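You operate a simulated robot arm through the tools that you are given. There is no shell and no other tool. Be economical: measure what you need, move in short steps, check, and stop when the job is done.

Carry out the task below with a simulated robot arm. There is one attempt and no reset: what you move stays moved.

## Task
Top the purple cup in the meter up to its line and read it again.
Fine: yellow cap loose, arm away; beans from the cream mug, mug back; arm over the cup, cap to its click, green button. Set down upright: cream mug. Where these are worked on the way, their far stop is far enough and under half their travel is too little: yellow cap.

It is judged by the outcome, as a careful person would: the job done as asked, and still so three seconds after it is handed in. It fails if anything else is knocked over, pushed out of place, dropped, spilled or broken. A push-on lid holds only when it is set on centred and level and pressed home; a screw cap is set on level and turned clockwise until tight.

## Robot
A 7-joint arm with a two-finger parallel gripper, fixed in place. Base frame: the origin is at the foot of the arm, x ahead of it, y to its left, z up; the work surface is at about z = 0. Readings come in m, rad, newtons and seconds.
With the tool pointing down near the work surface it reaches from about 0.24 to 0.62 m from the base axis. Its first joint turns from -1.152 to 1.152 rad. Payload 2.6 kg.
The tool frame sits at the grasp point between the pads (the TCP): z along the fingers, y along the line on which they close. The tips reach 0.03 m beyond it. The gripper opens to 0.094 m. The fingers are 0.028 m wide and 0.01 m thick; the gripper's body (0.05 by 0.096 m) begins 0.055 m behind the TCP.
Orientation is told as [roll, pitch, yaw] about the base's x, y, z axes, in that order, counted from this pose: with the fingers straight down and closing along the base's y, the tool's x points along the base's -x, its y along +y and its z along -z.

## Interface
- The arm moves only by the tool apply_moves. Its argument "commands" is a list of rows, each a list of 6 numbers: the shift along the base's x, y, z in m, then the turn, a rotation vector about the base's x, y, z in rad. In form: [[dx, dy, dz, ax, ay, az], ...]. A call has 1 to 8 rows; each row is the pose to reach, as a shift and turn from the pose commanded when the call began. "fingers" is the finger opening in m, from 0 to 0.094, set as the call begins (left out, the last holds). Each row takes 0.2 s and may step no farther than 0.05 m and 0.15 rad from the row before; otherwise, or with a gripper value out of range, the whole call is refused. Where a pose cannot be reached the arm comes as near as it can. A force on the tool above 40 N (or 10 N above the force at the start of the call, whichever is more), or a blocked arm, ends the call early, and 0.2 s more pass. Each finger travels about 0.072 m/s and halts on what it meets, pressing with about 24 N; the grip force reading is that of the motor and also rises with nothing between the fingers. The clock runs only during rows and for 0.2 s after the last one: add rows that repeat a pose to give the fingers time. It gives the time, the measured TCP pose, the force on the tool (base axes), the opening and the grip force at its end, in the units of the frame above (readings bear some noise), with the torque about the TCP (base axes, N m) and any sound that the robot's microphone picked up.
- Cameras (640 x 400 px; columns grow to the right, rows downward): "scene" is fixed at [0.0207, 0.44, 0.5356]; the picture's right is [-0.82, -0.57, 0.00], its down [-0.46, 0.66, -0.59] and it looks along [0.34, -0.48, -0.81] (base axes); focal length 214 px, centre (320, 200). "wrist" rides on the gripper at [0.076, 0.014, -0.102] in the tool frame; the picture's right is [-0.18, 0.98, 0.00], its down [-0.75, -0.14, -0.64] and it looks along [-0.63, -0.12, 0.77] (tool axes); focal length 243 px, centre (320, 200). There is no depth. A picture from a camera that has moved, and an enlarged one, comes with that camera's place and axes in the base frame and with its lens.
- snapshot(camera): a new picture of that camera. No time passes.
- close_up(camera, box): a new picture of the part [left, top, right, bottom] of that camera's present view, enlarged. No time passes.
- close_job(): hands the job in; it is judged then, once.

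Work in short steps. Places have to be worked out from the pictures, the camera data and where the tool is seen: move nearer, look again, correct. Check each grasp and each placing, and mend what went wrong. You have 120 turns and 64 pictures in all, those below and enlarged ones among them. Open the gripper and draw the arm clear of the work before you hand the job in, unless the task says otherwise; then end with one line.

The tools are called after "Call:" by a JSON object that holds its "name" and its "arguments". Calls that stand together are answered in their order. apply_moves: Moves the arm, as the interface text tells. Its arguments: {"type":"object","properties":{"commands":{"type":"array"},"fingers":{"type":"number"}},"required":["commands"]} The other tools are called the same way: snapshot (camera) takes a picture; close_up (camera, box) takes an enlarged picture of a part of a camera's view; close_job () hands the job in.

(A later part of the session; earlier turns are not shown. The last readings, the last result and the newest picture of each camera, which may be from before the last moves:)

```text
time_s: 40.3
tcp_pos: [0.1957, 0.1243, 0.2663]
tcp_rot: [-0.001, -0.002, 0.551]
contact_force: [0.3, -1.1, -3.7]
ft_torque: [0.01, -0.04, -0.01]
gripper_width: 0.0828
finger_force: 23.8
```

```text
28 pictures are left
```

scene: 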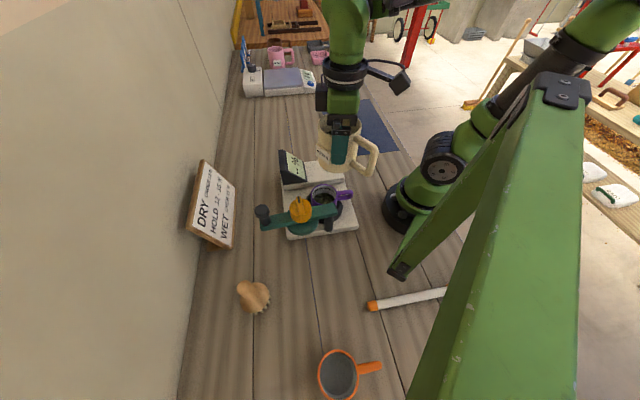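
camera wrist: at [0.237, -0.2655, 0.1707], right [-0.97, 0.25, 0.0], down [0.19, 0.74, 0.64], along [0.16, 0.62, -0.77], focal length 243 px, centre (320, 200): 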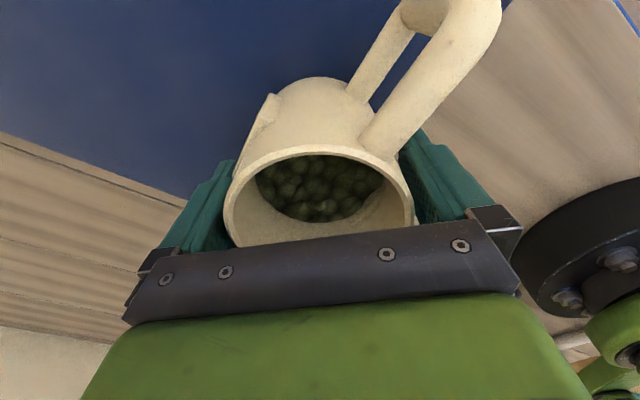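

The mug is level beside and above the cup, still well high. I'll tilt ~0.5 rad toward the cup, which is below the flow angle, to check the arm can reach such poses.

Call:
{"name": "apply_moves", "arguments": {"commands": [[0, 0, 0, -0.068, 0.111, 0], [0, 0, 0, -0.136, 0.222, 0], [0, 0, 0, -0.204, 0.333, 0], [0, 0, 0, -0.2615, 0.4265, 0]]}}

Call:
{"name": "close_up", "arguments": {"camera": "scene", "box": [250, 80, 410, 240]}}

```text
time_s: 41.3
tcp_pos: [0.1961, 0.1233, 0.2689]
tcp_rot: [0.003, 0.502, 0.553]
contact_force: [0.4, -0.2, -2.3]
ft_torque: [0.0, -0.09, 0.0]
gripper_width: 0.0828
finger_force: 24.1
```

```text
2.50 times, centred on (330, 160) of scene
camera zoom: at [0.0207, 0.44, 0.5356], right [-0.82, -0.57, 0.0], down [-0.46, 0.66, -0.59], along [0.34, -0.48, -0.81], focal length 536 px, centre (295, 300)
```

zoom: 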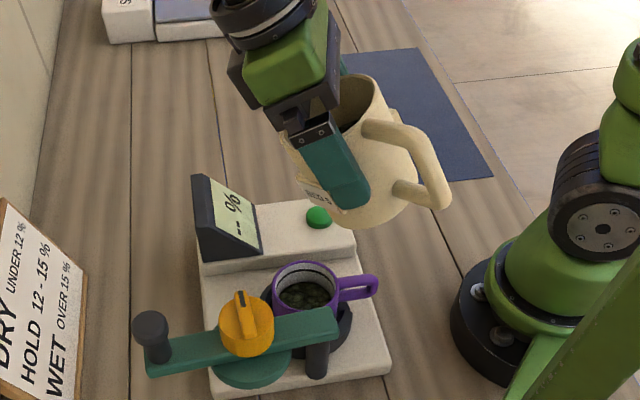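

The tilt pose is reached exactly. I'll lower toward the cup with the tilt at 0.65 rad, staying clear of the cup's handle and rim.

Call:
{"name": "apply_moves", "arguments": {"commands": [[-0.008, -0.002, -0.035, 0, 0, 0], [-0.017, -0.004, -0.07, 0, 0, 0], [-0.017, -0.004, -0.088, -0.04, 0.064, 0], [-0.017, -0.004, -0.09, -0.078, 0.128, 0]]}}

Call:
{"name": "close_up", "arguments": {"camera": "scene", "box": [270, 120, 370, 220]}}

```text
time_s: 42.3
tcp_pos: [0.1785, 0.1193, 0.1794]
tcp_rot: [0.002, 0.651, 0.555]
contact_force: [-0.6, -0.3, -2.7]
ft_torque: [0.01, -0.08, 0.0]
gripper_width: 0.0829
finger_force: 24.0
```

```text
4.00 times, centred on (320, 170) of scene
camera zoom: at [0.0207, 0.44, 0.5356], right [-0.82, -0.57, 0.0], down [-0.46, 0.66, -0.59], along [0.34, -0.48, -0.81], focal length 858 px, centre (320, 320)
```

zoom: 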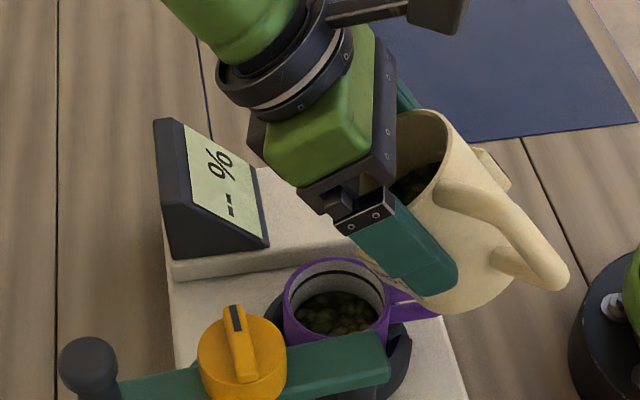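

The lip is over the cup centre. I'll increase the tilt to ~0.82 and watch for flow.

Call:
{"name": "apply_moves", "arguments": {"commands": [[0, 0, 0, -0.042, 0.068, 0], [0, 0, 0, -0.089, 0.145, 0], [0, 0, 0, -0.089, 0.145, 0]]}}

Call:
{"name": "close_up", "arguments": {"camera": "scene", "box": [290, 140, 370, 220]}}

```text
time_s: 43.1
tcp_pos: [0.1788, 0.1204, 0.1788]
tcp_rot: [0.005, 0.82, 0.555]
contact_force: [0.4, -0.7, -2.5]
ft_torque: [0.01, -0.13, 0.02]
gripper_width: 0.0828
finger_force: 24.5
```

```text
5.00 times, centred on (330, 180) of scene
camera zoom: at [0.0207, 0.44, 0.5356], right [-0.82, -0.57, 0.0], down [-0.46, 0.66, -0.59], along [0.34, -0.48, -0.81], focal length 1072 px, centre (270, 300)
```

zoom: 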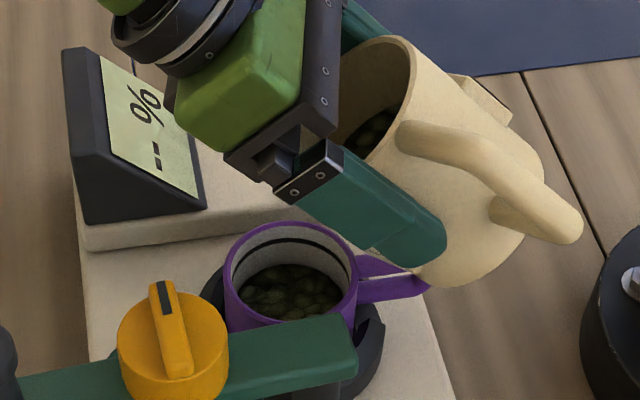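

No flow yet. I'll lower 8 mm and tilt to ~0.96.

Call:
{"name": "apply_moves", "arguments": {"commands": [[0, 0, -0.004, -0.037, 0.06, 0], [0, 0, -0.008, -0.073, 0.119, 0], [0, 0, -0.008, -0.073, 0.119, 0]]}}

Call:
{"name": "close_up", "arguments": {"camera": "scene", "box": [290, 140, 370, 220]}}

```text
time_s: 43.9
tcp_pos: [0.1805, 0.1203, 0.1718]
tcp_rot: [0.006, 0.958, 0.556]
contact_force: [-0.1, 0.2, -3.1]
ft_torque: [0.01, -0.08, -0.01]
gripper_width: 0.0831
finger_force: 23.2
```

```text
5.00 times, centred on (330, 180) of scene
camera zoom: at [0.0207, 0.44, 0.5356], right [-0.82, -0.57, 0.0], down [-0.46, 0.66, -0.59], along [0.34, -0.48, -0.81], focal length 1072 px, centre (270, 300)
```

zoom: 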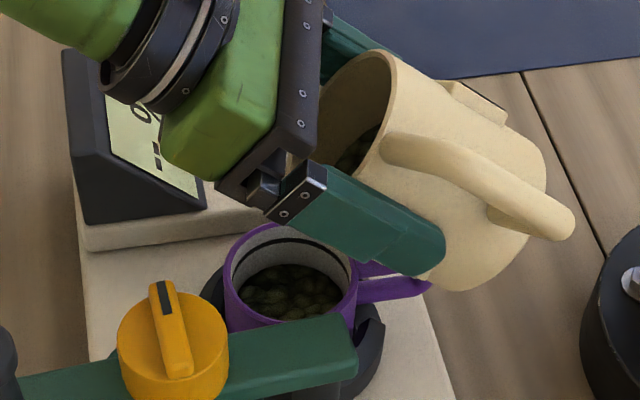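

Still no flow. I'll lower a bit more and tilt to ~1.08.

Call:
{"name": "apply_moves", "arguments": {"commands": [[0, 0, -0.004, -0.031, 0.051, 0], [0, 0, -0.006, -0.063, 0.102, 0], [0, 0, -0.006, -0.063, 0.102, 0]]}}

Call:
{"name": "close_up", "arguments": {"camera": "scene", "box": [290, 140, 370, 220]}}

```text
time_s: 44.7
tcp_pos: [0.1798, 0.121, 0.1643]
tcp_rot: [0.006, 1.077, 0.555]
contact_force: [-0.5, 0.5, -3.1]
ft_torque: [0.0, -0.12, 0.01]
gripper_width: 0.083
finger_force: 24.6
```

```text
5.00 times, centred on (330, 180) of scene
camera zoom: at [0.0207, 0.44, 0.5356], right [-0.82, -0.57, 0.0], down [-0.46, 0.66, -0.59], along [0.34, -0.48, -0.81], focal length 1072 px, centre (270, 300)
```

zoom: 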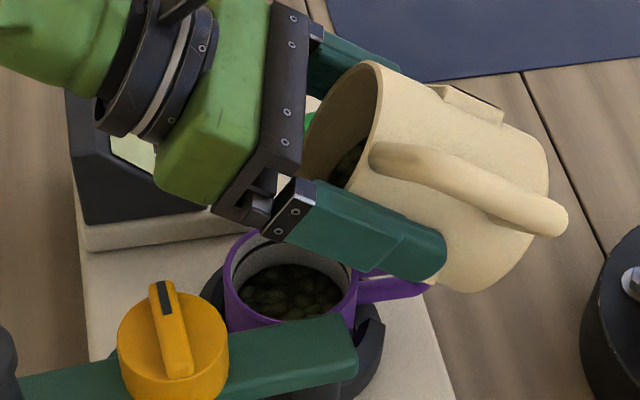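

Not flowing yet. I'll tilt to ~1.18 and advance 5 mm to keep the lip over the cup centre.

Call:
{"name": "apply_moves", "arguments": {"commands": [[0.002, 0.001, 0, -0.026, 0.043, 0], [0.004, 0.003, 0, -0.052, 0.085, 0], [0.004, 0.003, 0, -0.052, 0.085, 0]]}}

Call:
{"name": "close_up", "arguments": {"camera": "scene", "box": [290, 140, 370, 220]}}

```text
time_s: 45.5
tcp_pos: [0.183, 0.1244, 0.1655]
tcp_rot: [0.008, 1.177, 0.559]
contact_force: [-0.4, 0.1, -2.6]
ft_torque: [0.01, -0.06, 0.03]
gripper_width: 0.0826
finger_force: 23.9
```

```text
5.00 times, centred on (330, 180) of scene
camera zoom: at [0.0207, 0.44, 0.5356], right [-0.82, -0.57, 0.0], down [-0.46, 0.66, -0.59], along [0.34, -0.48, -0.81], focal length 1072 px, centre (270, 300)
```

zoom: 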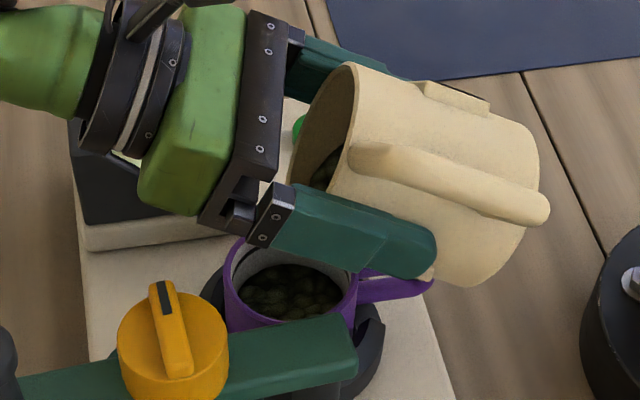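

The level may have changed slightly. I'll tilt on to ~1.27 and advance slightly.

Call:
{"name": "apply_moves", "arguments": {"commands": [[0.001, 0.001, 0, -0.024, 0.038, 0], [0.003, 0.002, 0, -0.047, 0.077, 0], [0.003, 0.002, 0, -0.047, 0.077, 0], [0.003, 0.002, 0, -0.047, 0.077, 0]]}}

Call:
{"name": "close_up", "arguments": {"camera": "scene", "box": [300, 150, 360, 210]}}

```text
time_s: 46.5
tcp_pos: [0.1859, 0.1246, 0.1647]
tcp_rot: [0.01, 1.27, 0.561]
contact_force: [0.2, 0.3, -3.2]
ft_torque: [0.01, -0.08, 0.0]
gripper_width: 0.0827
finger_force: 24.3
```

```text
6.67 times, centred on (330, 180) of scene
camera zoom: at [0.0207, 0.44, 0.5356], right [-0.82, -0.57, 0.0], down [-0.46, 0.66, -0.59], along [0.34, -0.48, -0.81], focal length 1430 px, centre (253, 333)
```

zoom: 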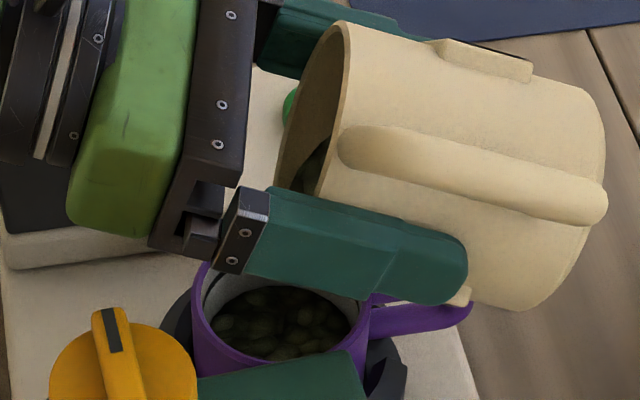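

The beans inside look close to the lip. I'll take smaller tilt steps with holds, to ~1.34.

Call:
{"name": "apply_moves", "arguments": {"commands": [[0.001, 0.001, 0, -0.018, 0.03, 0], [0.002, 0.001, 0, -0.037, 0.06, 0], [0.002, 0.001, 0, -0.037, 0.06, 0], [0.002, 0.001, 0, -0.037, 0.06, 0]]}}

Call:
{"name": "close_up", "arguments": {"camera": "scene", "box": [300, 150, 360, 210]}}

```text
time_s: 47.5
tcp_pos: [0.1888, 0.1266, 0.1655]
tcp_rot: [0.014, 1.34, 0.565]
contact_force: [-0.4, 0.0, -4.2]
ft_torque: [0.03, -0.11, -0.03]
gripper_width: 0.083
finger_force: 23.9
```

```text
6.67 times, centred on (330, 180) of scene
camera zoom: at [0.0207, 0.44, 0.5356], right [-0.82, -0.57, 0.0], down [-0.46, 0.66, -0.59], along [0.34, -0.48, -0.81], focal length 1430 px, centre (253, 333)
```

zoom: 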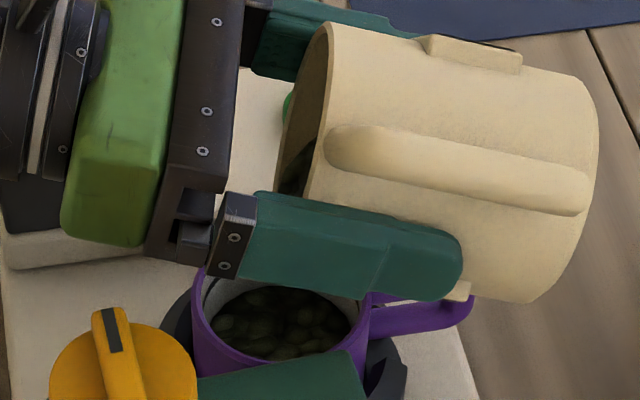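

Call:
{"name": "apply_moves", "arguments": {"commands": [[0.001, 0.001, 0, -0.02, 0.032, 0], [0.002, 0.001, 0, -0.039, 0.064, 0], [0.002, 0.001, 0, -0.039, 0.064, 0], [0.002, 0.001, 0, -0.039, 0.064, 0], [0.002, 0.001, 0, -0.039, 0.064, 0]]}}

Call:
{"name": "close_up", "arguments": {"camera": "scene", "box": [300, 150, 360, 210]}}

```text
time_s: 48.7
tcp_pos: [0.191, 0.1278, 0.1647]
tcp_rot: [0.021, 1.414, 0.571]
contact_force: [0.3, -0.1, -2.3]
ft_torque: [-0.01, -0.09, -0.02]
gripper_width: 0.083
finger_force: 23.9
```

```text
6.67 times, centred on (330, 180) of scene
camera zoom: at [0.0207, 0.44, 0.5356], right [-0.82, -0.57, 0.0], down [-0.46, 0.66, -0.59], along [0.34, -0.48, -0.81], focal length 1430 px, centre (253, 333)
```

zoom: 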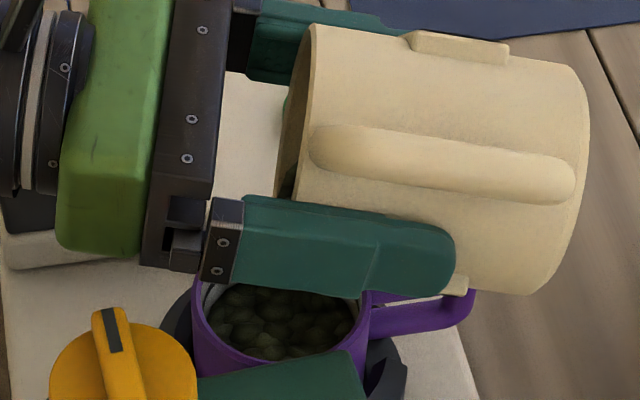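

Beans are flowing and the cup level is visibly higher. I'll add a small extra tilt with a hold.

Call:
{"name": "apply_moves", "arguments": {"commands": [[0, 0, 0, -0.013, 0.021, 0], [0, 0, 0, -0.021, 0.034, 0], [0, 0, 0, -0.021, 0.034, 0], [0, 0, 0, -0.021, 0.034, 0]]}}

Call:
{"name": "close_up", "arguments": {"camera": "scene", "box": [300, 150, 360, 210]}}

```text
time_s: 49.7
tcp_pos: [0.1911, 0.1265, 0.1649]
tcp_rot: [0.028, 1.452, 0.577]
contact_force: [-0.1, 0.3, -2.4]
ft_torque: [0.02, -0.11, -0.01]
gripper_width: 0.0827
finger_force: 23.8
```

```text
6.67 times, centred on (330, 180) of scene
camera zoom: at [0.0207, 0.44, 0.5356], right [-0.82, -0.57, 0.0], down [-0.46, 0.66, -0.59], along [0.34, -0.48, -0.81], focal length 1430 px, centre (253, 333)
```

zoom: 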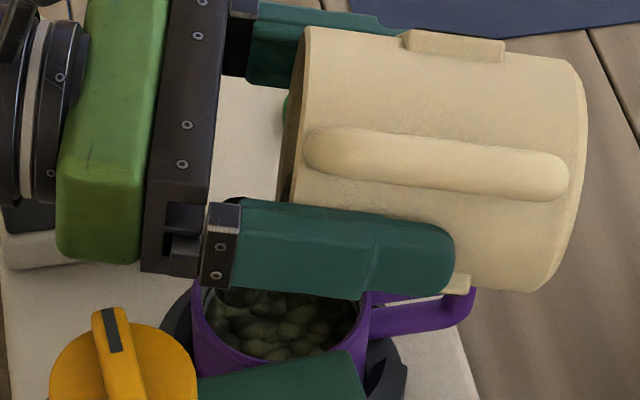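

The level looks near the line now. I'll tilt back to stop the flow and check.

Call:
{"name": "apply_moves", "arguments": {"commands": [[0, 0, 0.005, 0.073, -0.119, 0], [0, 0, 0.015, 0.146, -0.239, 0], [0, 0, 0.03, 0.219, -0.358, 0], [0, 0, 0.05, 0.293, -0.478, 0], [-0.005, -0.005, 0.07, 0.366, -0.597, 0]]}}

Call:
{"name": "close_up", "arguments": {"camera": "scene", "box": [300, 155, 360, 215]}}

```text
time_s: 50.9
tcp_pos: [0.1861, 0.1215, 0.2345]
tcp_rot: [0.004, 0.752, 0.556]
contact_force: [0.7, 0.3, -3.1]
ft_torque: [-0.01, -0.11, 0.02]
gripper_width: 0.0828
finger_force: 24.2
```

```text
6.67 times, centred on (330, 185) of scene
camera zoom: at [0.0208, 0.44, 0.5356], right [-0.82, -0.57, 0.0], down [-0.46, 0.66, -0.59], along [0.34, -0.48, -0.81], focal length 1430 px, centre (253, 300)
```

zoom: 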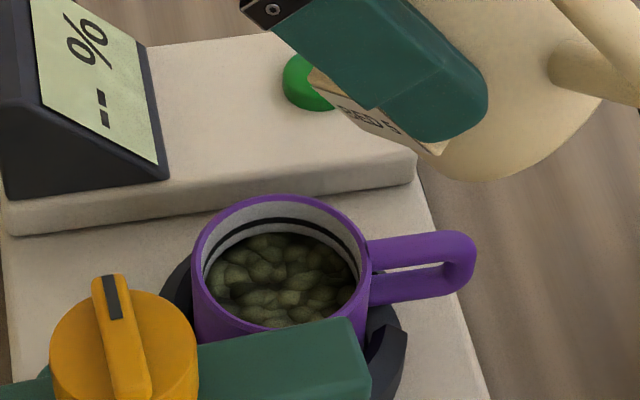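

The level is up, but a gap of roughly 9 mm still shows below the line, so a bit more is needed. I'll go back to the same pouring pose.

Call:
{"name": "apply_moves", "arguments": {"commands": [[0.005, 0.005, -0.02, -0.073, 0.119, 0], [0.005, 0.005, -0.04, -0.146, 0.239, 0], [0.005, 0.005, -0.055, -0.219, 0.358, 0], [0.005, 0.005, -0.065, -0.293, 0.478, 0], [0.005, 0.005, -0.07, -0.366, 0.597, 0], [0.005, 0.005, -0.07, -0.379, 0.618, 0], [0.005, 0.005, -0.07, -0.379, 0.618, 0]]}}

Call:
{"name": "close_up", "arguments": {"camera": "scene", "box": [300, 150, 360, 210]}}

```text
time_s: 52.5
tcp_pos: [0.1901, 0.129, 0.165]
tcp_rot: [0.028, 1.455, 0.577]
contact_force: [0.4, 0.8, -2.4]
ft_torque: [0.03, -0.08, 0.0]
gripper_width: 0.0831
finger_force: 23.9
```

```text
6.67 times, centred on (330, 180) of scene
camera zoom: at [0.0207, 0.44, 0.5356], right [-0.82, -0.57, 0.0], down [-0.46, 0.66, -0.59], along [0.34, -0.48, -0.81], focal length 1430 px, centre (253, 333)
```

zoom: 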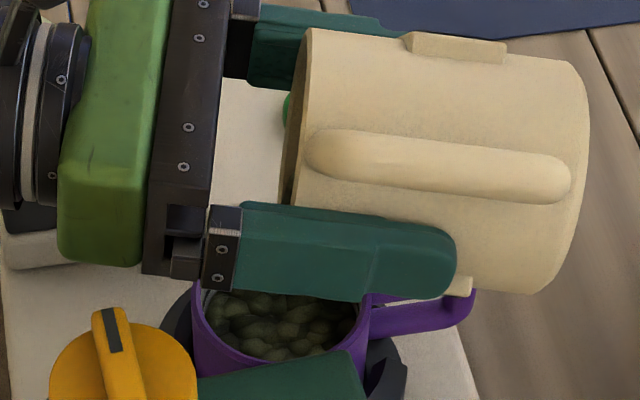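

No new flow yet. I'll add 0.05 rad more and hold briefly.

Call:
{"name": "apply_moves", "arguments": {"commands": [[0, 0, 0, -0.015, 0.025, 0], [0, 0, 0, -0.028, 0.045, 0], [0, 0, 0, -0.028, 0.045, 0], [0, 0, 0, -0.028, 0.045, 0]]}}

Call:
{"name": "close_up", "arguments": {"camera": "scene", "box": [300, 150, 360, 210]}}

```text
time_s: 53.5
tcp_pos: [0.1712, 0.1222, 0.1662]
tcp_rot: [0.069, 1.529, 0.62]
contact_force: [0.5, -0.3, -2.1]
ft_torque: [0.01, -0.05, -0.02]
gripper_width: 0.0827
finger_force: 23.5
out of reach, approached as far as the arm can: row 1, 2, 3, 4
```

```text
6.67 times, centred on (330, 180) of scene
camera zoom: at [0.0207, 0.44, 0.5356], right [-0.82, -0.57, 0.0], down [-0.46, 0.66, -0.59], along [0.34, -0.48, -0.81], focal length 1430 px, centre (253, 333)
```

zoom: 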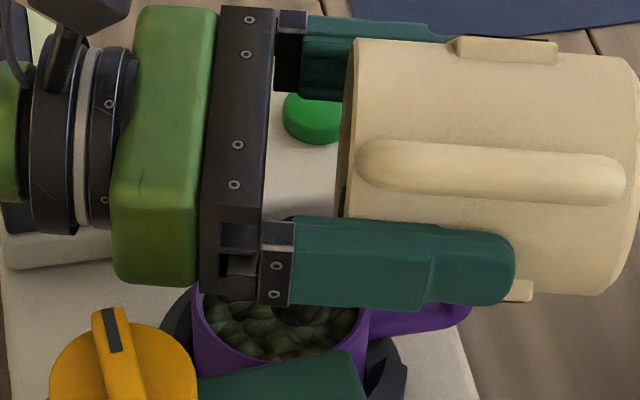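

That pose was out of reach and the mug drew back ~2 cm, so I'll untilt at once, rise, and check the level and for spills.

Call:
{"name": "apply_moves", "arguments": {"commands": [[0, 0, 0.005, 0.073, -0.119, 0], [0, 0, 0.015, 0.146, -0.239, 0], [0, 0, 0.03, 0.219, -0.358, 0], [0, 0, 0.05, 0.293, -0.478, 0], [-0.005, -0.005, 0.07, 0.366, -0.597, 0]]}}

Call:
{"name": "close_up", "arguments": {"camera": "scene", "box": [300, 155, 360, 215]}}

```text
time_s: 54.7
tcp_pos: [0.1685, 0.1161, 0.2367]
tcp_rot: [0.005, 0.829, 0.553]
contact_force: [-0.5, -1.1, -2.2]
ft_torque: [0.02, -0.1, -0.02]
gripper_width: 0.0828
finger_force: 23.3
```

```text
6.67 times, centred on (330, 185) of scene
camera zoom: at [0.0208, 0.44, 0.5356], right [-0.82, -0.57, 0.0], down [-0.46, 0.66, -0.59], along [0.34, -0.48, -0.81], focal length 1430 px, centre (253, 300)
```

zoom: 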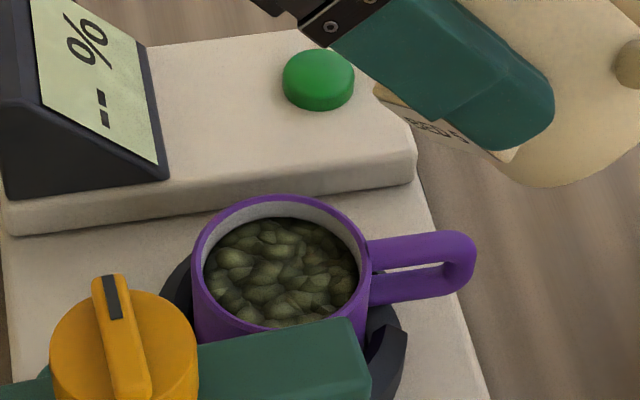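

The beans now come right up to the line with no spill in sight. I'll level the mug and lift it.

Call:
{"name": "apply_moves", "arguments": {"commands": [[0.005, 0, 0.01, 0.0725, -0.1176, 0], [0.01, 0, 0.02, 0.145, -0.235, 0], [0.02, 0, 0.025, 0.2175, -0.353, 0], [0.03, 0, 0.03, 0.29, -0.47, 0], [0.04, 0, 0.03, 0.3625, -0.588, 0], [0.05, -0.01, 0.03, 0.435, -0.7055, 0]]}}

Call:
{"name": "apply_moves", "arguments": {"commands": [[0.02, -0.035, 0, 0, 0, 0.1], [0.035, -0.07, 0, 0, 0, 0.2], [0.045, -0.11, 0, 0, 0, 0.3], [0.05, -0.155, 0, 0, 0, 0.42], [0.05, -0.2, 0, 0, 0, 0.54], [0.045, -0.24, 0, 0, 0, 0.68], [0.04, -0.27, -0.02, 0, 0, 0.81], [0.036, -0.29, -0.055, 0, 0, 0.94]]}}

```text
time_s: 56.1
tcp_pos: [0.216, 0.1074, 0.2676]
tcp_rot: [0.002, -0.001, 0.555]
contact_force: [0.2, 0.0, -2.0]
ft_torque: [0.01, -0.08, -0.03]
gripper_width: 0.0829
finger_force: 24.3
```

```text
time_s: 57.9
tcp_pos: [0.2519, -0.1825, 0.2121]
tcp_rot: [0.002, 0.001, 1.495]
contact_force: [0.1, 0.1, -2.2]
ft_torque: [0.0, -0.05, 0.0]
gripper_width: 0.0825
finger_force: 24.3
```

The mug is level above its mat. I'll lower it to its original spot and slow near the surface.

Call:
{"name": "apply_moves", "arguments": {"commands": [[0.004, -0.0075, -0.04, 0, 0, 0], [0.004, -0.0075, -0.085, 0, 0, 0], [0.004, -0.0075, -0.12, 0, 0, 0], [0.004, -0.0075, -0.138, 0, 0, 0]]}}

Call:
{"name": "apply_moves", "arguments": {"commands": [[0, 0, -0.002, 0, 0, 0], [0, 0, -0.004, 0, 0, 0], [0, 0, -0.006, 0, 0, 0]]}}

Call:
{"name": "close_up", "arguments": {"camera": "scene", "box": [310, 70, 410, 170]}}

```text
time_s: 58.9
tcp_pos: [0.2553, -0.1893, 0.0741]
tcp_rot: [0.001, 0.003, 1.496]
contact_force: [-0.7, 1.1, -2.3]
ft_torque: [0.02, -0.04, 0.0]
gripper_width: 0.0825
finger_force: 24.5
```

```text
time_s: 59.7
tcp_pos: [0.2548, -0.1895, 0.0694]
tcp_rot: [0.003, 0.002, 1.494]
contact_force: [-2.7, 1.8, 8.4]
ft_torque: [0.26, -0.1, 0.1]
gripper_width: 0.0829
finger_force: 24.1
```

```text
4.00 times, centred on (360, 120) of scene
camera zoom: at [0.0207, 0.44, 0.5356], right [-0.82, -0.57, 0.0], down [-0.46, 0.66, -0.59], along [0.34, -0.48, -0.81], focal length 858 px, centre (160, 520)
```

zoom: 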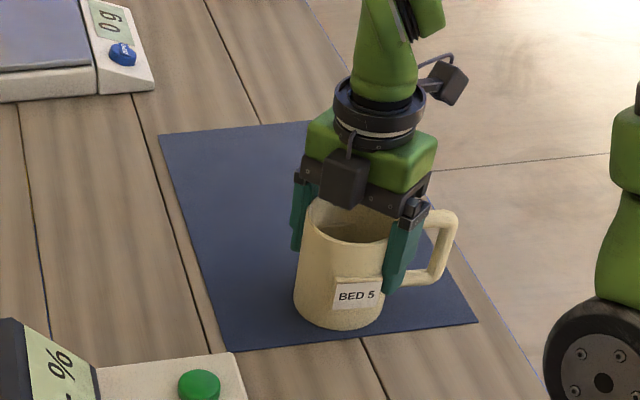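

The mug is down on its mat (+8 N), back where it stood. I'll open and rise straight up.

Call:
{"name": "apply_moves", "arguments": {"commands": [[0, 0, 0.001, 0, 0, 0], [0, 0, 0.001, 0, 0, 0], [0, 0, 0.001, 0, 0, 0]], "fingers": 0.094}}

Call:
{"name": "apply_moves", "arguments": {"commands": [[0, 0, 0.02, 0, 0, 0], [0, 0, 0.05, 0, 0, 0], [0, 0, 0.09, 0, 0, 0], [0, 0, 0.13, 0, 0, 0], [0, 0, 0.17, 0, 0, 0], [0.005, 0.04, 0.2, 0, 0, 0]]}}

Call:
{"name": "snapshot", "arguments": {"camera": "scene"}}

```text
time_s: 60.5
tcp_pos: [0.2554, -0.1885, 0.0679]
tcp_rot: [0.001, 0.002, 1.492]
contact_force: [-0.5, -0.2, -0.4]
ft_torque: [0.01, -0.02, -0.03]
gripper_width: 0.094
finger_force: 0.2
```

```text
refused: row 6 steps farther than a row can; nothing moved
```

```text
12 pictures are left
```

scene: 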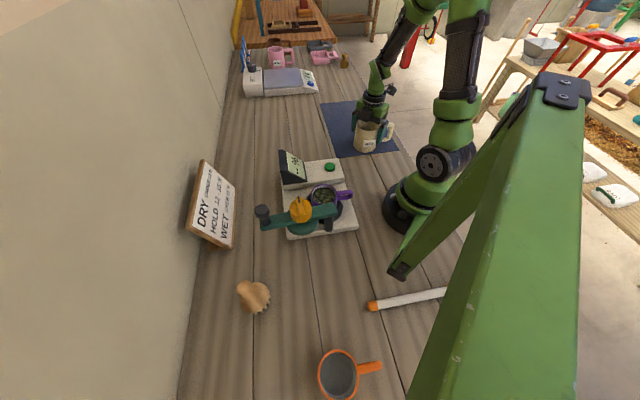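

The mug stands upright in place. I'll rise in smaller steps, then go back to the meter arm's knob at about (0.26, 0.31).

Call:
{"name": "apply_moves", "arguments": {"commands": [[0, 0, 0.02, 0, 0, 0], [0, 0, 0.05, 0, 0, 0], [0, 0, 0.09, 0, 0, 0], [0, 0, 0.13, 0, 0, 0], [0, 0, 0.17, 0, 0, 0], [0.005, 0.03, 0.2, 0, 0, 0], [0.015, 0.075, 0.2, 0, 0, 0], [0.025, 0.12, 0.2, 0, 0, 0]]}}

Call:
{"name": "apply_moves", "arguments": {"commands": [[0.005, 0.048, 0, 0, 0, 0], [0.005, 0.096, 0, 0, 0, 0], [0.005, 0.144, 0, 0, 0, 0], [0.005, 0.192, 0, 0, 0, 0], [0.005, 0.24, 0, 0, 0, 0], [0.0, 0.288, 0, 0, 0, 0], [-0.01, 0.334, 0, 0, 0, 0], [-0.02, 0.379, 0, 0, 0, 0]]}}

Call:
{"name": "snapshot", "arguments": {"camera": "wrist"}}

```text
time_s: 62.3
tcp_pos: [0.2811, -0.0688, 0.269]
tcp_rot: [0.003, 0.002, 1.493]
contact_force: [-0.4, -0.2, 0.0]
ft_torque: [-0.02, 0.02, 0.01]
gripper_width: 0.0941
finger_force: 0.0
```

```text
time_s: 64.1
tcp_pos: [0.2607, 0.3087, 0.269]
tcp_rot: [0.003, 0.002, 1.491]
contact_force: [-0.1, 0.2, 0.3]
ft_torque: [0.0, 0.01, 0.02]
gripper_width: 0.0941
finger_force: 0.0
```

```text
11 pictures are left
camera wrist: at [0.2399, 0.2339, 0.3726], right [-0.97, 0.26, 0.0], down [0.2, 0.74, 0.64], along [0.17, 0.62, -0.77], focal length 243 px, centre (320, 200)
```

wrist: 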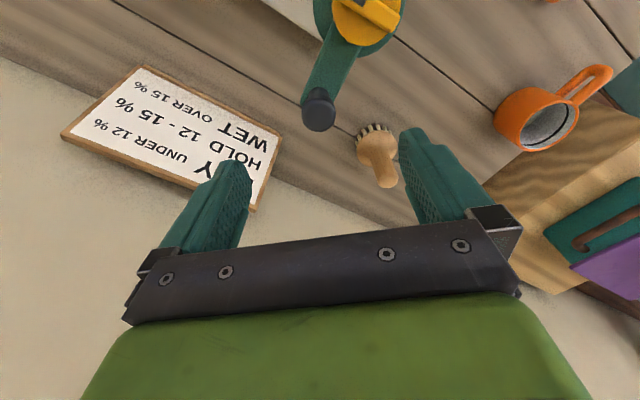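

The knob is right below the gripper. I'll descend onto it and close.

Call:
{"name": "apply_moves", "arguments": {"commands": [[0, -0.002, -0.04, 0, 0, 0], [0, -0.002, -0.08, 0, 0, 0], [0, -0.002, -0.107, 0, 0, 0], [0, -0.002, -0.107, 0, 0, 0]]}}

Call:
{"name": "apply_moves", "arguments": {"commands": [[0, 0, 0, 0, 0, 0], [0, 0, 0, 0, 0, 0], [0, 0, 0, 0, 0, 0], [0, 0, 0, 0, 0, 0]], "fingers": 0.01}}

```text
time_s: 65.1
tcp_pos: [0.2612, 0.3072, 0.1606]
tcp_rot: [0.003, 0.001, 1.491]
contact_force: [-0.4, -0.9, -0.4]
ft_torque: [-0.03, -0.04, -0.01]
gripper_width: 0.0939
finger_force: 0.0
```

```text
time_s: 66.1
tcp_pos: [0.261, 0.3072, 0.1617]
tcp_rot: [0.003, 0.001, 1.493]
contact_force: [1.6, 2.9, -2.4]
ft_torque: [0.05, 0.01, 0.03]
gripper_width: 0.0291
finger_force: 45.0
```

The knob is gripped. I'll swing it back along the fitted arc (centre (0.160, 0.197), radius 0.149).

Call:
{"name": "apply_moves", "arguments": {"commands": [[0.0183, -0.0202, 0, 0, 0, -0.14], [0.0333, -0.0447, 0, 0, 0, -0.28], [0.0433, -0.0715, 0, 0, 0, -0.42], [0.048, -0.0997, 0, 0, 0, -0.56], [0.0473, -0.1283, 0, 0, 0, -0.7], [0.0411, -0.1562, 0, 0, 0, -0.84], [0.0309, -0.1802, 0, 0, 0, -0.98]]}}

```text
time_s: 67.7
tcp_pos: [0.2936, 0.1264, 0.1632]
tcp_rot: [0.003, -0.004, 0.512]
contact_force: [9.1, -3.5, 16.6]
ft_torque: [-0.06, -0.02, -0.34]
gripper_width: 0.0294
finger_force: 44.8
```

The arm follows with moderate force. I'll finish slowly to the closed angle.

Call:
{"name": "apply_moves", "arguments": {"commands": [[-0.008, -0.0134, 0, 0, 0, -0.1], [-0.0174, -0.0259, 0, 0, 0, -0.2], [-0.0225, -0.0312, 0, 0, 0, -0.25], [-0.0262, -0.0355, 0, 0, 0, -0.3]]}}

Call:
{"name": "close_up", "arguments": {"camera": "scene", "box": [270, 130, 370, 230]}}

```text
time_s: 68.7
tcp_pos: [0.2656, 0.0918, 0.1635]
tcp_rot: [0.003, 0.001, 0.215]
contact_force: [-1.9, -0.8, 25.8]
ft_torque: [-0.16, -0.5, 0.45]
gripper_width: 0.0293
finger_force: 44.8
```

```text
4.00 times, centred on (320, 180) of scene
camera zoom: at [0.0206, 0.4399, 0.5356], right [-0.82, -0.57, 0.0], down [-0.46, 0.66, -0.59], along [0.34, -0.48, -0.81], focal length 858 px, centre (320, 280)
```

zoom: 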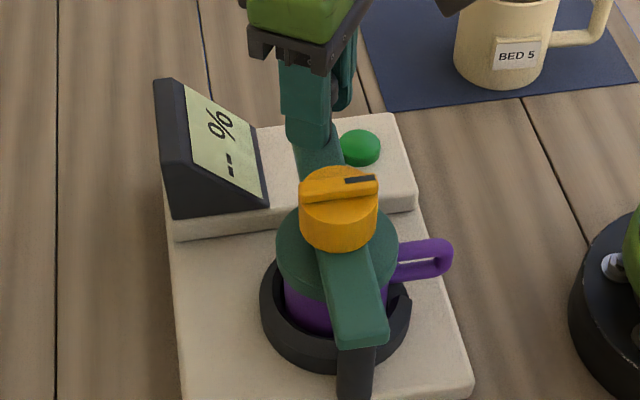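

The arm is back at its original place in the picture. I'll push gently a little further to feel whether there is a closed stop.

Call:
{"name": "apply_moves", "arguments": {"commands": [[-0.0015, -0.0015, -0.001, 0, 0, 0], [-0.003, -0.003, -0.001, 0, 0, 0]]}}

```text
time_s: 69.3
tcp_pos: [0.2654, 0.0913, 0.1627]
tcp_rot: [0.006, -0.007, 0.215]
contact_force: [19.4, 18.5, 11.5]
ft_torque: [0.1, 0.05, -0.45]
gripper_width: 0.0293
finger_force: 44.6
```

That was a firm closed stop, with ~27 N and no motion. I'll relax, release, rise, and move over the cap with yaw wound up for clockwise turning.

Call:
{"name": "apply_moves", "arguments": {"commands": [[0.003, 0.003, 0, 0, 0, 0], [0.003, 0.003, 0, 0, 0, 0]]}}

Call:
{"name": "apply_moves", "arguments": {"commands": [[0, 0, 0, 0, 0, 0], [0, 0, 0, 0, 0, 0], [0, 0, 0, 0, 0, 0], [0, 0, 0.04, 0, 0, 0], [0, 0, 0.08, 0, 0, 0.1], [-0.015, 0.015, 0.09, 0, 0, 0.2], [-0.03, 0.03, 0.09, 0, 0, 0.3], [-0.045, 0.045, 0.09, 0, 0, 0.4]], "fingers": 0.094}}

Call:
{"name": "apply_moves", "arguments": {"commands": [[-0.005, 0.008, 0, 0, 0, 0.14], [-0.009, 0.012, 0, 0, 0, 0.28], [-0.009, 0.012, 0, 0, 0, 0.42], [-0.009, 0.012, 0, 0, 0, 0.56], [-0.009, 0.012, 0, 0, 0, 0.7], [-0.009, 0.012, 0, 0, 0, 0.7]]}}

Call:
{"name": "snapshot", "arguments": {"camera": "wrist"}}

```text
time_s: 69.9
tcp_pos: [0.2668, 0.0918, 0.163]
tcp_rot: [0.001, 0.003, 0.212]
contact_force: [-1.1, -0.2, 2.9]
ft_torque: [0.06, -0.02, 0.07]
gripper_width: 0.0292
finger_force: 45.3
stopped in row 2: the force on the tool passed its limit at 41 N (the readings are from after the stop); the commanded pose is now the measured one
```

```text
time_s: 71.7
tcp_pos: [0.2226, 0.1363, 0.2521]
tcp_rot: [0.001, 0.002, 0.612]
contact_force: [-0.3, -0.3, 0.4]
ft_torque: [0.03, 0.04, 0.02]
gripper_width: 0.0939
finger_force: 0.1
```

```text
time_s: 73.1
tcp_pos: [0.2131, 0.1484, 0.2522]
tcp_rot: [0.001, 0.002, 1.314]
contact_force: [0.4, -0.1, -0.2]
ft_torque: [0.0, -0.02, -0.01]
gripper_width: 0.0941
finger_force: 0.1
```

```text
9 pictures are left
camera wrist: at [0.1793, 0.0785, 0.3557], right [-0.9, 0.43, 0.0], down [0.33, 0.69, 0.64], along [0.27, 0.58, -0.77], focal length 243 px, centre (320, 200)
```

wrist: 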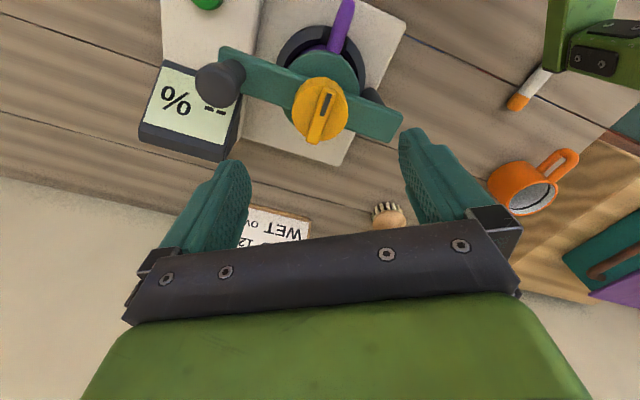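

The cap is aligned under the gripper. I'll descend to the same grip height as before, grip and begin turning clockwise.

Call:
{"name": "apply_moves", "arguments": {"commands": [[-0.0005, 0.001, -0.04, 0, 0, 0], [-0.0005, 0.001, -0.08, 0, 0, 0], [-0.0005, 0.001, -0.094, 0, 0, 0]]}}

Call:
{"name": "apply_moves", "arguments": {"commands": [[0, 0, 0, 0, 0, 0], [0, 0, 0, 0, 0, 0], [0, 0, 0, 0, 0, 0], [0, 0, 0, 0, 0, 0]], "fingers": 0.03}}

Call:
{"name": "apply_moves", "arguments": {"commands": [[0, 0, 0, 0, 0, -0.1], [0, 0, 0, 0, 0, -0.2], [0, 0, 0, 0, 0, -0.3]]}}

```text
time_s: 73.9
tcp_pos: [0.2132, 0.1494, 0.1583]
tcp_rot: [0.002, 0.001, 1.314]
contact_force: [-0.3, -1.2, -0.7]
ft_torque: [-0.01, 0.01, 0.01]
gripper_width: 0.0941
finger_force: 0.0
```

```text
time_s: 74.9
tcp_pos: [0.2128, 0.1498, 0.1584]
tcp_rot: [0.004, 0.002, 1.313]
contact_force: [-5.7, 7.3, -7.2]
ft_torque: [0.07, -0.55, -0.05]
gripper_width: 0.0474
finger_force: 44.9
```

```text
time_s: 75.7
tcp_pos: [0.212, 0.1492, 0.1582]
tcp_rot: [0.003, 0.002, 1.009]
contact_force: [-2.7, 2.4, -3.8]
ft_torque: [0.01, 0.17, -0.04]
gripper_width: 0.0472
finger_force: 45.1
```

It turns with low forces. I'll continue clockwise.

Call:
{"name": "apply_moves", "arguments": {"commands": [[0, 0, 0, 0, 0, -0.1], [0, 0, 0, 0, 0, -0.2], [0, 0, 0, 0, 0, -0.3], [0, 0, 0, 0, 0, -0.4], [0, 0, 0, 0, 0, -0.5], [0, 0, 0, 0, 0, -0.6]]}}

Call:
{"name": "apply_moves", "arguments": {"commands": [[0, 0, 0, 0, 0, -0.1], [0, 0, 0, 0, 0, -0.2], [0, 0, 0, 0, 0, -0.3], [0, 0, 0, 0, 0, -0.4]]}}

Call:
{"name": "snapshot", "arguments": {"camera": "wrist"}}

```text
time_s: 77.1
tcp_pos: [0.2118, 0.1483, 0.1592]
tcp_rot: [0.0, 0.002, 0.41]
contact_force: [23.4, 0.1, -24.5]
ft_torque: [-0.76, -0.32, -0.01]
gripper_width: 0.0469
finger_force: 45.4
```

```text
time_s: 78.1
tcp_pos: [0.2126, 0.1491, 0.1584]
tcp_rot: [-0.001, -0.004, 0.012]
contact_force: [25.4, -15.7, -20.7]
ft_torque: [0.43, -0.31, -0.03]
gripper_width: 0.047
finger_force: 44.5
```

```text
8 pictures are left
camera wrist: at [0.1361, 0.1614, 0.2612], right [0.17, 0.99, 0.0], down [0.75, -0.13, 0.64], along [0.63, -0.11, -0.76], focal length 243 px, centre (320, 200)
```

wrist: 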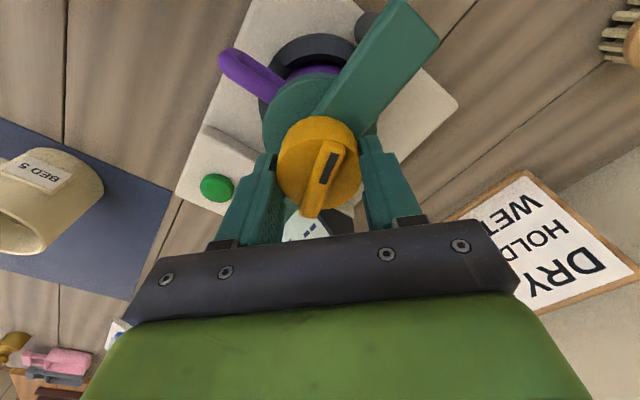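

The cap follows and the fin is nearing alignment with the arm. I'll relieve the side load and continue in small steps, listening for the click.

Call:
{"name": "apply_moves", "arguments": {"commands": [[0.001, -0.0006, -0.0008, 0, 0, 0], [0.001, -0.0006, -0.0008, 0, 0, -0.08], [0.001, -0.0006, -0.0008, 0, 0, -0.16], [0.001, -0.0006, -0.0008, 0, 0, -0.24]]}}

Call:
{"name": "apply_moves", "arguments": {"commands": [[0, 0, 0, 0, 0, -0.08], [0, 0, 0, 0, 0, -0.16]]}}

```text
time_s: 79.1
tcp_pos: [0.2128, 0.1486, 0.1594]
tcp_rot: [0.001, -0.002, -0.23]
contact_force: [12.8, -14.2, 10.9]
ft_torque: [-1.2, -0.34, 0.04]
gripper_width: 0.047
finger_force: 44.9
```

```text
time_s: 79.7
tcp_pos: [0.2126, 0.1492, 0.1571]
tcp_rot: [0.001, 0.004, -0.387]
contact_force: [0.4, -12.7, 19.5]
ft_torque: [-1.05, -0.19, 0.65]
gripper_width: 0.0471
finger_force: 44.8
```

The torque is rising (0.65 N·m), so it is tightening. I'll keep going in small steps.

Call:
{"name": "apply_moves", "arguments": {"commands": [[0, 0, 0.0004, 0, 0, -0.06], [0, 0, 0.0004, 0, 0, -0.12]]}}

Call:
{"name": "apply_moves", "arguments": {"commands": [[0, 0, 0, 0, 0, -0.06], [0, 0, 0, 0, 0, -0.12]]}}

Call:
{"name": "snapshot", "arguments": {"camera": "wrist"}}

```text
time_s: 80.3
tcp_pos: [0.2115, 0.1485, 0.1571]
tcp_rot: [-0.001, 0.008, -0.507]
contact_force: [-0.9, -3.5, -9.5]
ft_torque: [0.16, 0.14, 0.4]
gripper_width: 0.0462
finger_force: 45.1
```

```text
time_s: 80.9
tcp_pos: [0.2123, 0.1481, 0.1577]
tcp_rot: [-0.001, 0.004, -0.624]
contact_force: [-1.9, -6.0, -16.0]
ft_torque: [-0.18, -0.16, 1.5]
gripper_width: 0.047
finger_force: 44.5
```

```text
7 pictures are left
camera wrist: at [0.1586, 0.204, 0.2604], right [0.72, 0.69, 0.0], down [0.53, -0.56, 0.64], along [0.44, -0.46, -0.77], focal length 243 px, centre (320, 200)
```

wrist: 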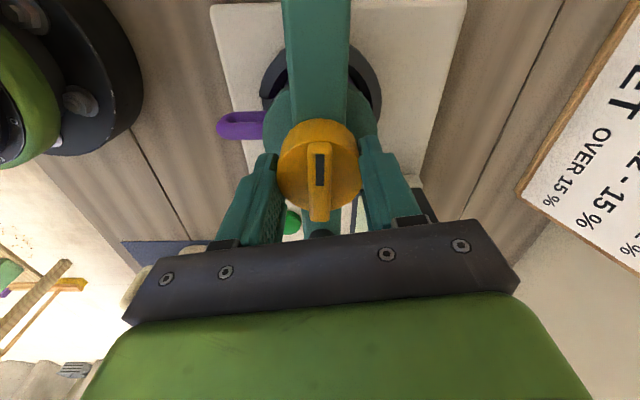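

The cap is back at its original orientation with 1.5 N·m of resistance, but I have heard no click yet. I'll press on a little further.

Call:
{"name": "apply_moves", "arguments": {"commands": [[0, 0, -0.0005, 0, 0, -0.05], [0, 0, -0.0005, 0, 0, -0.1], [0, 0, -0.0005, 0, 0, -0.15]]}}

Call:
{"name": "apply_moves", "arguments": {"commands": [[0, 0, 0, 0, 0, -0.05], [0, 0, 0, 0, 0, -0.1], [0, 0, 0, 0, 0, -0.15]]}}

Call:
{"name": "close_up", "arguments": {"camera": "wrist", "box": [200, 80, 440, 240]}}

```text
time_s: 81.7
tcp_pos: [0.2124, 0.1482, 0.1577]
tcp_rot: [0.0, -0.001, -0.781]
contact_force: [-4.9, -18.6, 0.3]
ft_torque: [-0.97, 0.63, 1.04]
gripper_width: 0.0473
finger_force: 45.1
```

```text
time_s: 82.5
tcp_pos: [0.2123, 0.1497, 0.1578]
tcp_rot: [0.002, 0.005, -0.928]
contact_force: [-4.2, -9.6, -3.7]
ft_torque: [-0.84, 0.51, 0.66]
gripper_width: 0.0469
finger_force: 45.3
```

```text
2.50 times, centred on (320, 160) of wrist
camera zoom: at [0.1778, 0.2182, 0.2606], right [0.9, 0.44, 0.0], down [0.34, -0.69, 0.64], along [0.28, -0.57, -0.77], focal length 606 px, centre (320, 300)
```

zoom: 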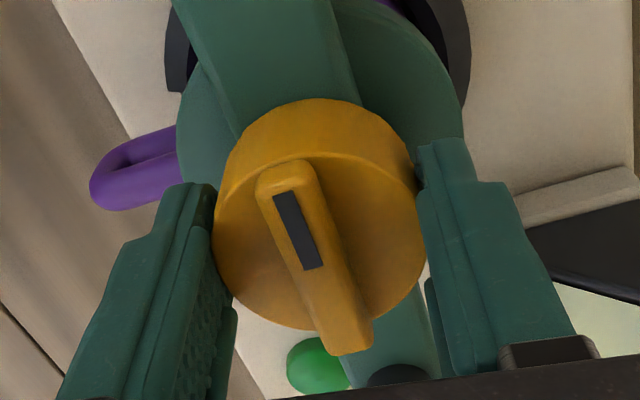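

The fin is now parallel to the arm as at the start, and the gripper is slipping on it. For one more firm tightening, I'll release, wind back, regrip slightly lower, and turn clockwise again.

Call:
{"name": "apply_moves", "arguments": {"commands": [[0, 0, 0, 0, 0, 0], [0, 0, 0, 0, 0, 0], [0, 0, 0, 0, 0, 0.12], [0, 0, 0, 0, 0, 0.24], [0, 0, 0, 0, 0, 0.36], [0, 0, -0.002, 0, 0, 0.48], [0, 0, -0.0035, 0, 0, 0.5]], "fingers": 0.075}}

Call:
{"name": "apply_moves", "arguments": {"commands": [[0, 0, 0, 0, 0, 0], [0, 0, 0, 0, 0, 0], [0, 0, 0, 0, 0, 0], [0, 0, 0, 0, 0, 0]], "fingers": 0.0}}

Call:
{"name": "apply_moves", "arguments": {"commands": [[0, 0, 0, 0, 0, -0.06], [0, 0, 0, 0, 0, -0.12]]}}

Call:
{"name": "apply_moves", "arguments": {"commands": [[0, 0, 0, 0, 0, -0.06], [0, 0, 0, 0, 0, -0.12]]}}

```text
time_s: 84.1
tcp_pos: [0.2123, 0.1481, 0.1541]
tcp_rot: [0.002, 0.003, -0.427]
contact_force: [1.0, 0.2, 0.2]
ft_torque: [0.0, -0.01, 0.0]
gripper_width: 0.0752
finger_force: 0.0
```

```text
time_s: 85.1
tcp_pos: [0.2132, 0.1494, 0.1544]
tcp_rot: [0.002, 0.003, -0.428]
contact_force: [0.7, 0.1, -2.4]
ft_torque: [-0.09, 0.07, 0.0]
gripper_width: 0.047
finger_force: 44.9
```

```text
time_s: 85.7
tcp_pos: [0.2136, 0.1483, 0.1554]
tcp_rot: [-0.001, 0.0, -0.547]
contact_force: [-5.9, -18.8, 19.1]
ft_torque: [-0.43, 0.03, 1.26]
gripper_width: 0.0464
finger_force: 45.6
```

```text
time_s: 86.3
tcp_pos: [0.2134, 0.1492, 0.1533]
tcp_rot: [0.0, 0.003, -0.669]
contact_force: [-7.3, -21.9, 9.1]
ft_torque: [0.2, 0.16, 1.3]
gripper_width: 0.0472
finger_force: 44.8
```

The torque reaches 1.3 N·m with slip and the fin is back at its original angle, so the cap is home. I'll release, rise, and go above the green button at (0.273, 0.026). I'll lean the hand away from the knob there.

Call:
{"name": "apply_moves", "arguments": {"commands": [[0, 0, 0, 0, 0, 0], [0, 0, 0, 0, 0, 0], [0, 0, 0, 0, 0, 0], [0, 0, 0.04, 0, 0, 0], [0, 0, 0.08, 0, 0, 0.1], [0.01, -0.02, 0.1, 0, 0, 0.22], [0.02, -0.045, 0.1, 0, 0, 0.35], [0.035, -0.075, 0.1, 0, 0, 0.48]], "fingers": 0.094}}

Call:
{"name": "apply_moves", "arguments": {"commands": [[0.015, -0.03, 0, 0.1, 0, 0.1], [0.025, -0.052, 0, 0.2, 0, 0.19], [0.025, -0.052, 0, 0.3, 0, 0.19], [0.025, -0.052, -0.04, 0.35, 0, 0.19], [0.025, -0.052, -0.08, 0.35, 0, 0.19], [0.025, -0.052, -0.12, 0.35, 0, 0.19]], "fingers": 0.0}}

Call:
{"name": "snapshot", "arguments": {"camera": "wrist"}}

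```text
time_s: 88.1
tcp_pos: [0.2492, 0.0726, 0.2548]
tcp_rot: [0.002, 0.002, -0.188]
contact_force: [-0.2, -0.5, -0.4]
ft_torque: [-0.01, -0.04, 0.0]
gripper_width: 0.094
finger_force: 0.0
```

```text
time_s: 89.5
tcp_pos: [0.2716, 0.0229, 0.1314]
tcp_rot: [0.351, 0.034, 0.012]
contact_force: [-0.2, -0.5, 0.5]
ft_torque: [-0.01, -0.03, -0.03]
gripper_width: 0.0
finger_force: 23.8
```

```text
5 pictures are left
camera wrist: at [0.1992, -0.0001, 0.236], right [0.19, 0.93, 0.33], down [0.78, -0.34, 0.53], along [0.6, 0.16, -0.78], focal length 243 px, centre (320, 200)
```

wrist: 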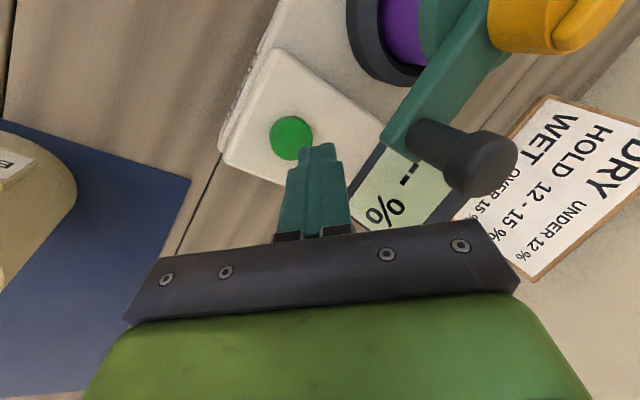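

The button fix is (0.272, 0.027), just under the fingertips. I'll lower to it and press in small steps.

Call:
{"name": "apply_moves", "arguments": {"commands": [[0, -0.001, -0.025, 0, 0, 0], [0, -0.001, -0.038, 0, 0, 0], [0, -0.001, -0.042, 0, 0, 0], [0, -0.001, -0.045, 0, 0, 0]]}}

Call:
{"name": "apply_moves", "arguments": {"commands": [[0, 0, -0.0015, 0, 0, 0], [0, 0, -0.003, 0, 0, 0], [0, 0, -0.0045, 0, 0, 0]]}}

```text
time_s: 90.5
tcp_pos: [0.2721, 0.0205, 0.0894]
tcp_rot: [0.351, 0.033, 0.011]
contact_force: [0.3, -1.2, 2.2]
ft_torque: [-0.04, 0.01, -0.03]
gripper_width: 0.0
finger_force: 24.2
heard: click
```

```text
time_s: 91.3
tcp_pos: [0.2727, 0.0226, 0.0848]
tcp_rot: [0.351, 0.033, 0.01]
contact_force: [-3.4, 0.2, 8.7]
ft_torque: [0.06, 0.0, 0.01]
gripper_width: 0.0
finger_force: 23.5
```

A click was heard from the button. I'll lift off and read the display.

Call:
{"name": "apply_moves", "arguments": {"commands": [[0, -0.003, 0.03, 0, 0, 0], [0, -0.01, 0.07, 0, 0, 0], [0, -0.02, 0.11, 0, 0, 0], [0, -0.04, 0.15, 0, 0, 0]]}}

Call:
{"name": "close_up", "arguments": {"camera": "scene", "box": [265, 130, 365, 230]}}

```text
time_s: 92.3
tcp_pos: [0.2725, -0.0187, 0.2342]
tcp_rot: [0.35, 0.034, 0.011]
contact_force: [0.4, -0.4, 0.4]
ft_torque: [0.01, 0.03, -0.01]
gripper_width: 0.0
finger_force: 24.4
```

```text
4.00 times, centred on (315, 180) of scene
camera zoom: at [0.0207, 0.44, 0.5356], right [-0.82, -0.57, 0.0], down [-0.46, 0.66, -0.59], along [0.34, -0.48, -0.81], focal length 858 px, centre (340, 280)
```

zoom: 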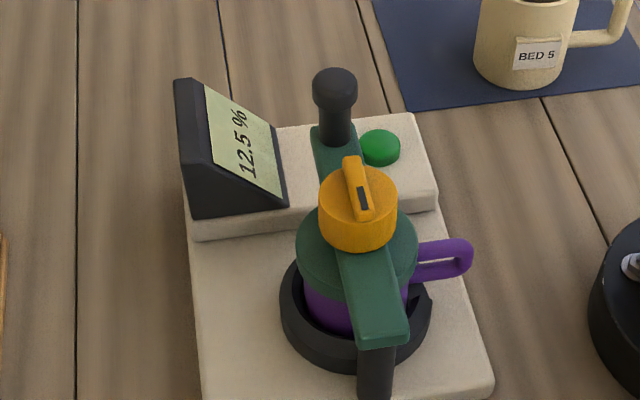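

The display reads 12.5 %. The button's click was reported but the cap's never was, so I'll give the cap one firmer clockwise turn. First I'll level the hand and return over the cap.

Call:
{"name": "apply_moves", "arguments": {"commands": [[0, 0.02, 0.016, -0.1, 0, 0], [-0.01, 0.05, 0.02, -0.2, 0, 0], [-0.02, 0.085, 0.02, -0.3, -0.02, 0], [-0.035, 0.12, 0.02, -0.351, -0.033, 0], [-0.05, 0.15, 0.02, -0.351, -0.033, 0], [-0.06, 0.168, 0.02, -0.351, -0.033, 0]], "fingers": 0.09}}

Call:
{"name": "snapshot", "arguments": {"camera": "wrist"}}

```text
time_s: 93.7
tcp_pos: [0.212, 0.1496, 0.2544]
tcp_rot: [-0.002, 0.002, 0.004]
contact_force: [0.3, 0.8, -0.2]
ft_torque: [-0.01, 0.03, 0.01]
gripper_width: 0.0901
finger_force: 0.2
```

```text
3 pictures are left
camera wrist: at [0.1355, 0.1632, 0.3577], right [0.18, 0.98, 0.0], down [0.76, -0.14, 0.64], along [0.63, -0.12, -0.77], focal length 243 px, centre (320, 200)
```

wrist: 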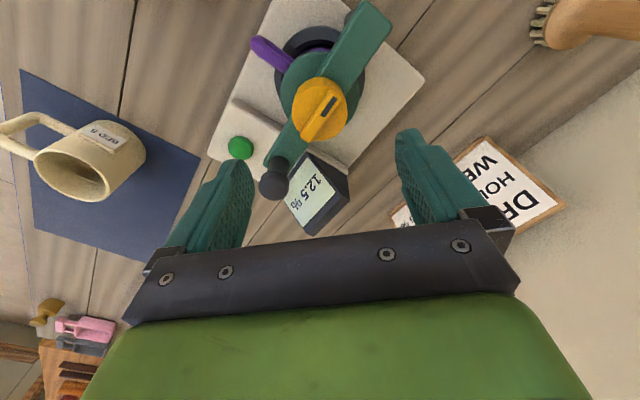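

The cap is aligned. I'll descend, grip, and turn clockwise briskly.

Call:
{"name": "apply_moves", "arguments": {"commands": [[0, 0, -0.045, 0, 0, 0], [0, 0, -0.085, 0, 0, -0.05], [0, 0, -0.098, 0, 0, -0.1], [0, 0, -0.098, 0, 0, -0.1]]}}

Call:
{"name": "apply_moves", "arguments": {"commands": [[0, 0, 0, 0, 0, 0], [0, 0, 0, 0, 0, 0], [0, 0, 0, 0, 0, 0], [0, 0, 0, 0, 0, 0], [0, 0, 0, 0, 0, 0]], "fingers": 0.0}}

Call:
{"name": "apply_moves", "arguments": {"commands": [[0, 0, 0, 0, 0, -0.04], [0, 0, 0, 0, 0, -0.08]]}}

Call:
{"name": "apply_moves", "arguments": {"commands": [[0, 0, 0, 0, 0, -0.14], [0, 0, 0, 0, 0, -0.28], [0, 0, 0, 0, 0, -0.42]]}}

```text
time_s: 94.7
tcp_pos: [0.2119, 0.1487, 0.1544]
tcp_rot: [0.001, 0.003, -0.097]
contact_force: [0.3, 0.2, 0.6]
ft_torque: [-0.01, -0.03, 0.03]
gripper_width: 0.09
finger_force: 0.0
```

```text
time_s: 95.9
tcp_pos: [0.2111, 0.1488, 0.1547]
tcp_rot: [-0.002, 0.002, -0.096]
contact_force: [1.7, -0.6, -5.1]
ft_torque: [0.79, -0.27, 0.01]
gripper_width: 0.0469
finger_force: 45.1
```

```text
time_s: 96.5
tcp_pos: [0.2114, 0.1493, 0.1555]
tcp_rot: [-0.002, 0.005, -0.174]
contact_force: [-1.4, -3.9, -7.3]
ft_torque: [0.43, 0.15, 1.35]
gripper_width: 0.0473
finger_force: 44.5
```

```text
time_s: 97.3
tcp_pos: [0.2146, 0.1477, 0.1559]
tcp_rot: [-0.003, 0.0, -0.593]
contact_force: [-3.3, -27.0, 5.0]
ft_torque: [-0.19, 0.01, 1.63]
gripper_width: 0.0466
finger_force: 45.2
```

There is an immediate hard stop with 1.6 N·m. As a final check I'll back the cap off about half a radian and re-tighten in one continuous run, listening for the click.

Call:
{"name": "apply_moves", "arguments": {"commands": [[-0.002, 0.0015, 0, 0, 0, 0.1], [-0.002, 0.0015, 0, 0, 0, 0.2], [-0.002, 0.0015, 0, 0, 0, 0.3], [-0.002, 0.0015, 0, 0, 0, 0.4], [-0.002, 0.0015, 0, 0, 0, 0.5], [-0.002, 0.0015, 0, 0, 0, 0.6]]}}

Call:
{"name": "apply_moves", "arguments": {"commands": [[0, 0, 0, 0, 0, -0.13], [0, 0, 0, 0, 0, -0.26], [0, 0, 0, 0, 0, -0.39], [0, 0, 0, 0, 0, -0.52], [0, 0, 0, 0, 0, -0.65], [0, 0, 0, 0, 0, -0.78]]}}

```text
time_s: 98.1
tcp_pos: [0.2134, 0.1481, 0.1564]
tcp_rot: [-0.001, -0.004, -0.299]
contact_force: [-0.7, -0.8, -1.4]
ft_torque: [0.1, -0.19, -0.02]
gripper_width: 0.0462
finger_force: 45.2
stopped in row 4: the force on the tool passed its limit at 41 N (the readings are from after the stop); the commanded pose is now the measured one
```

```text
time_s: 99.5
tcp_pos: [0.2112, 0.1499, 0.1564]
tcp_rot: [-0.003, -0.004, -1.076]
contact_force: [-15.2, -15.0, 14.7]
ft_torque: [0.08, -0.17, 1.61]
gripper_width: 0.0458
finger_force: 45.2
```

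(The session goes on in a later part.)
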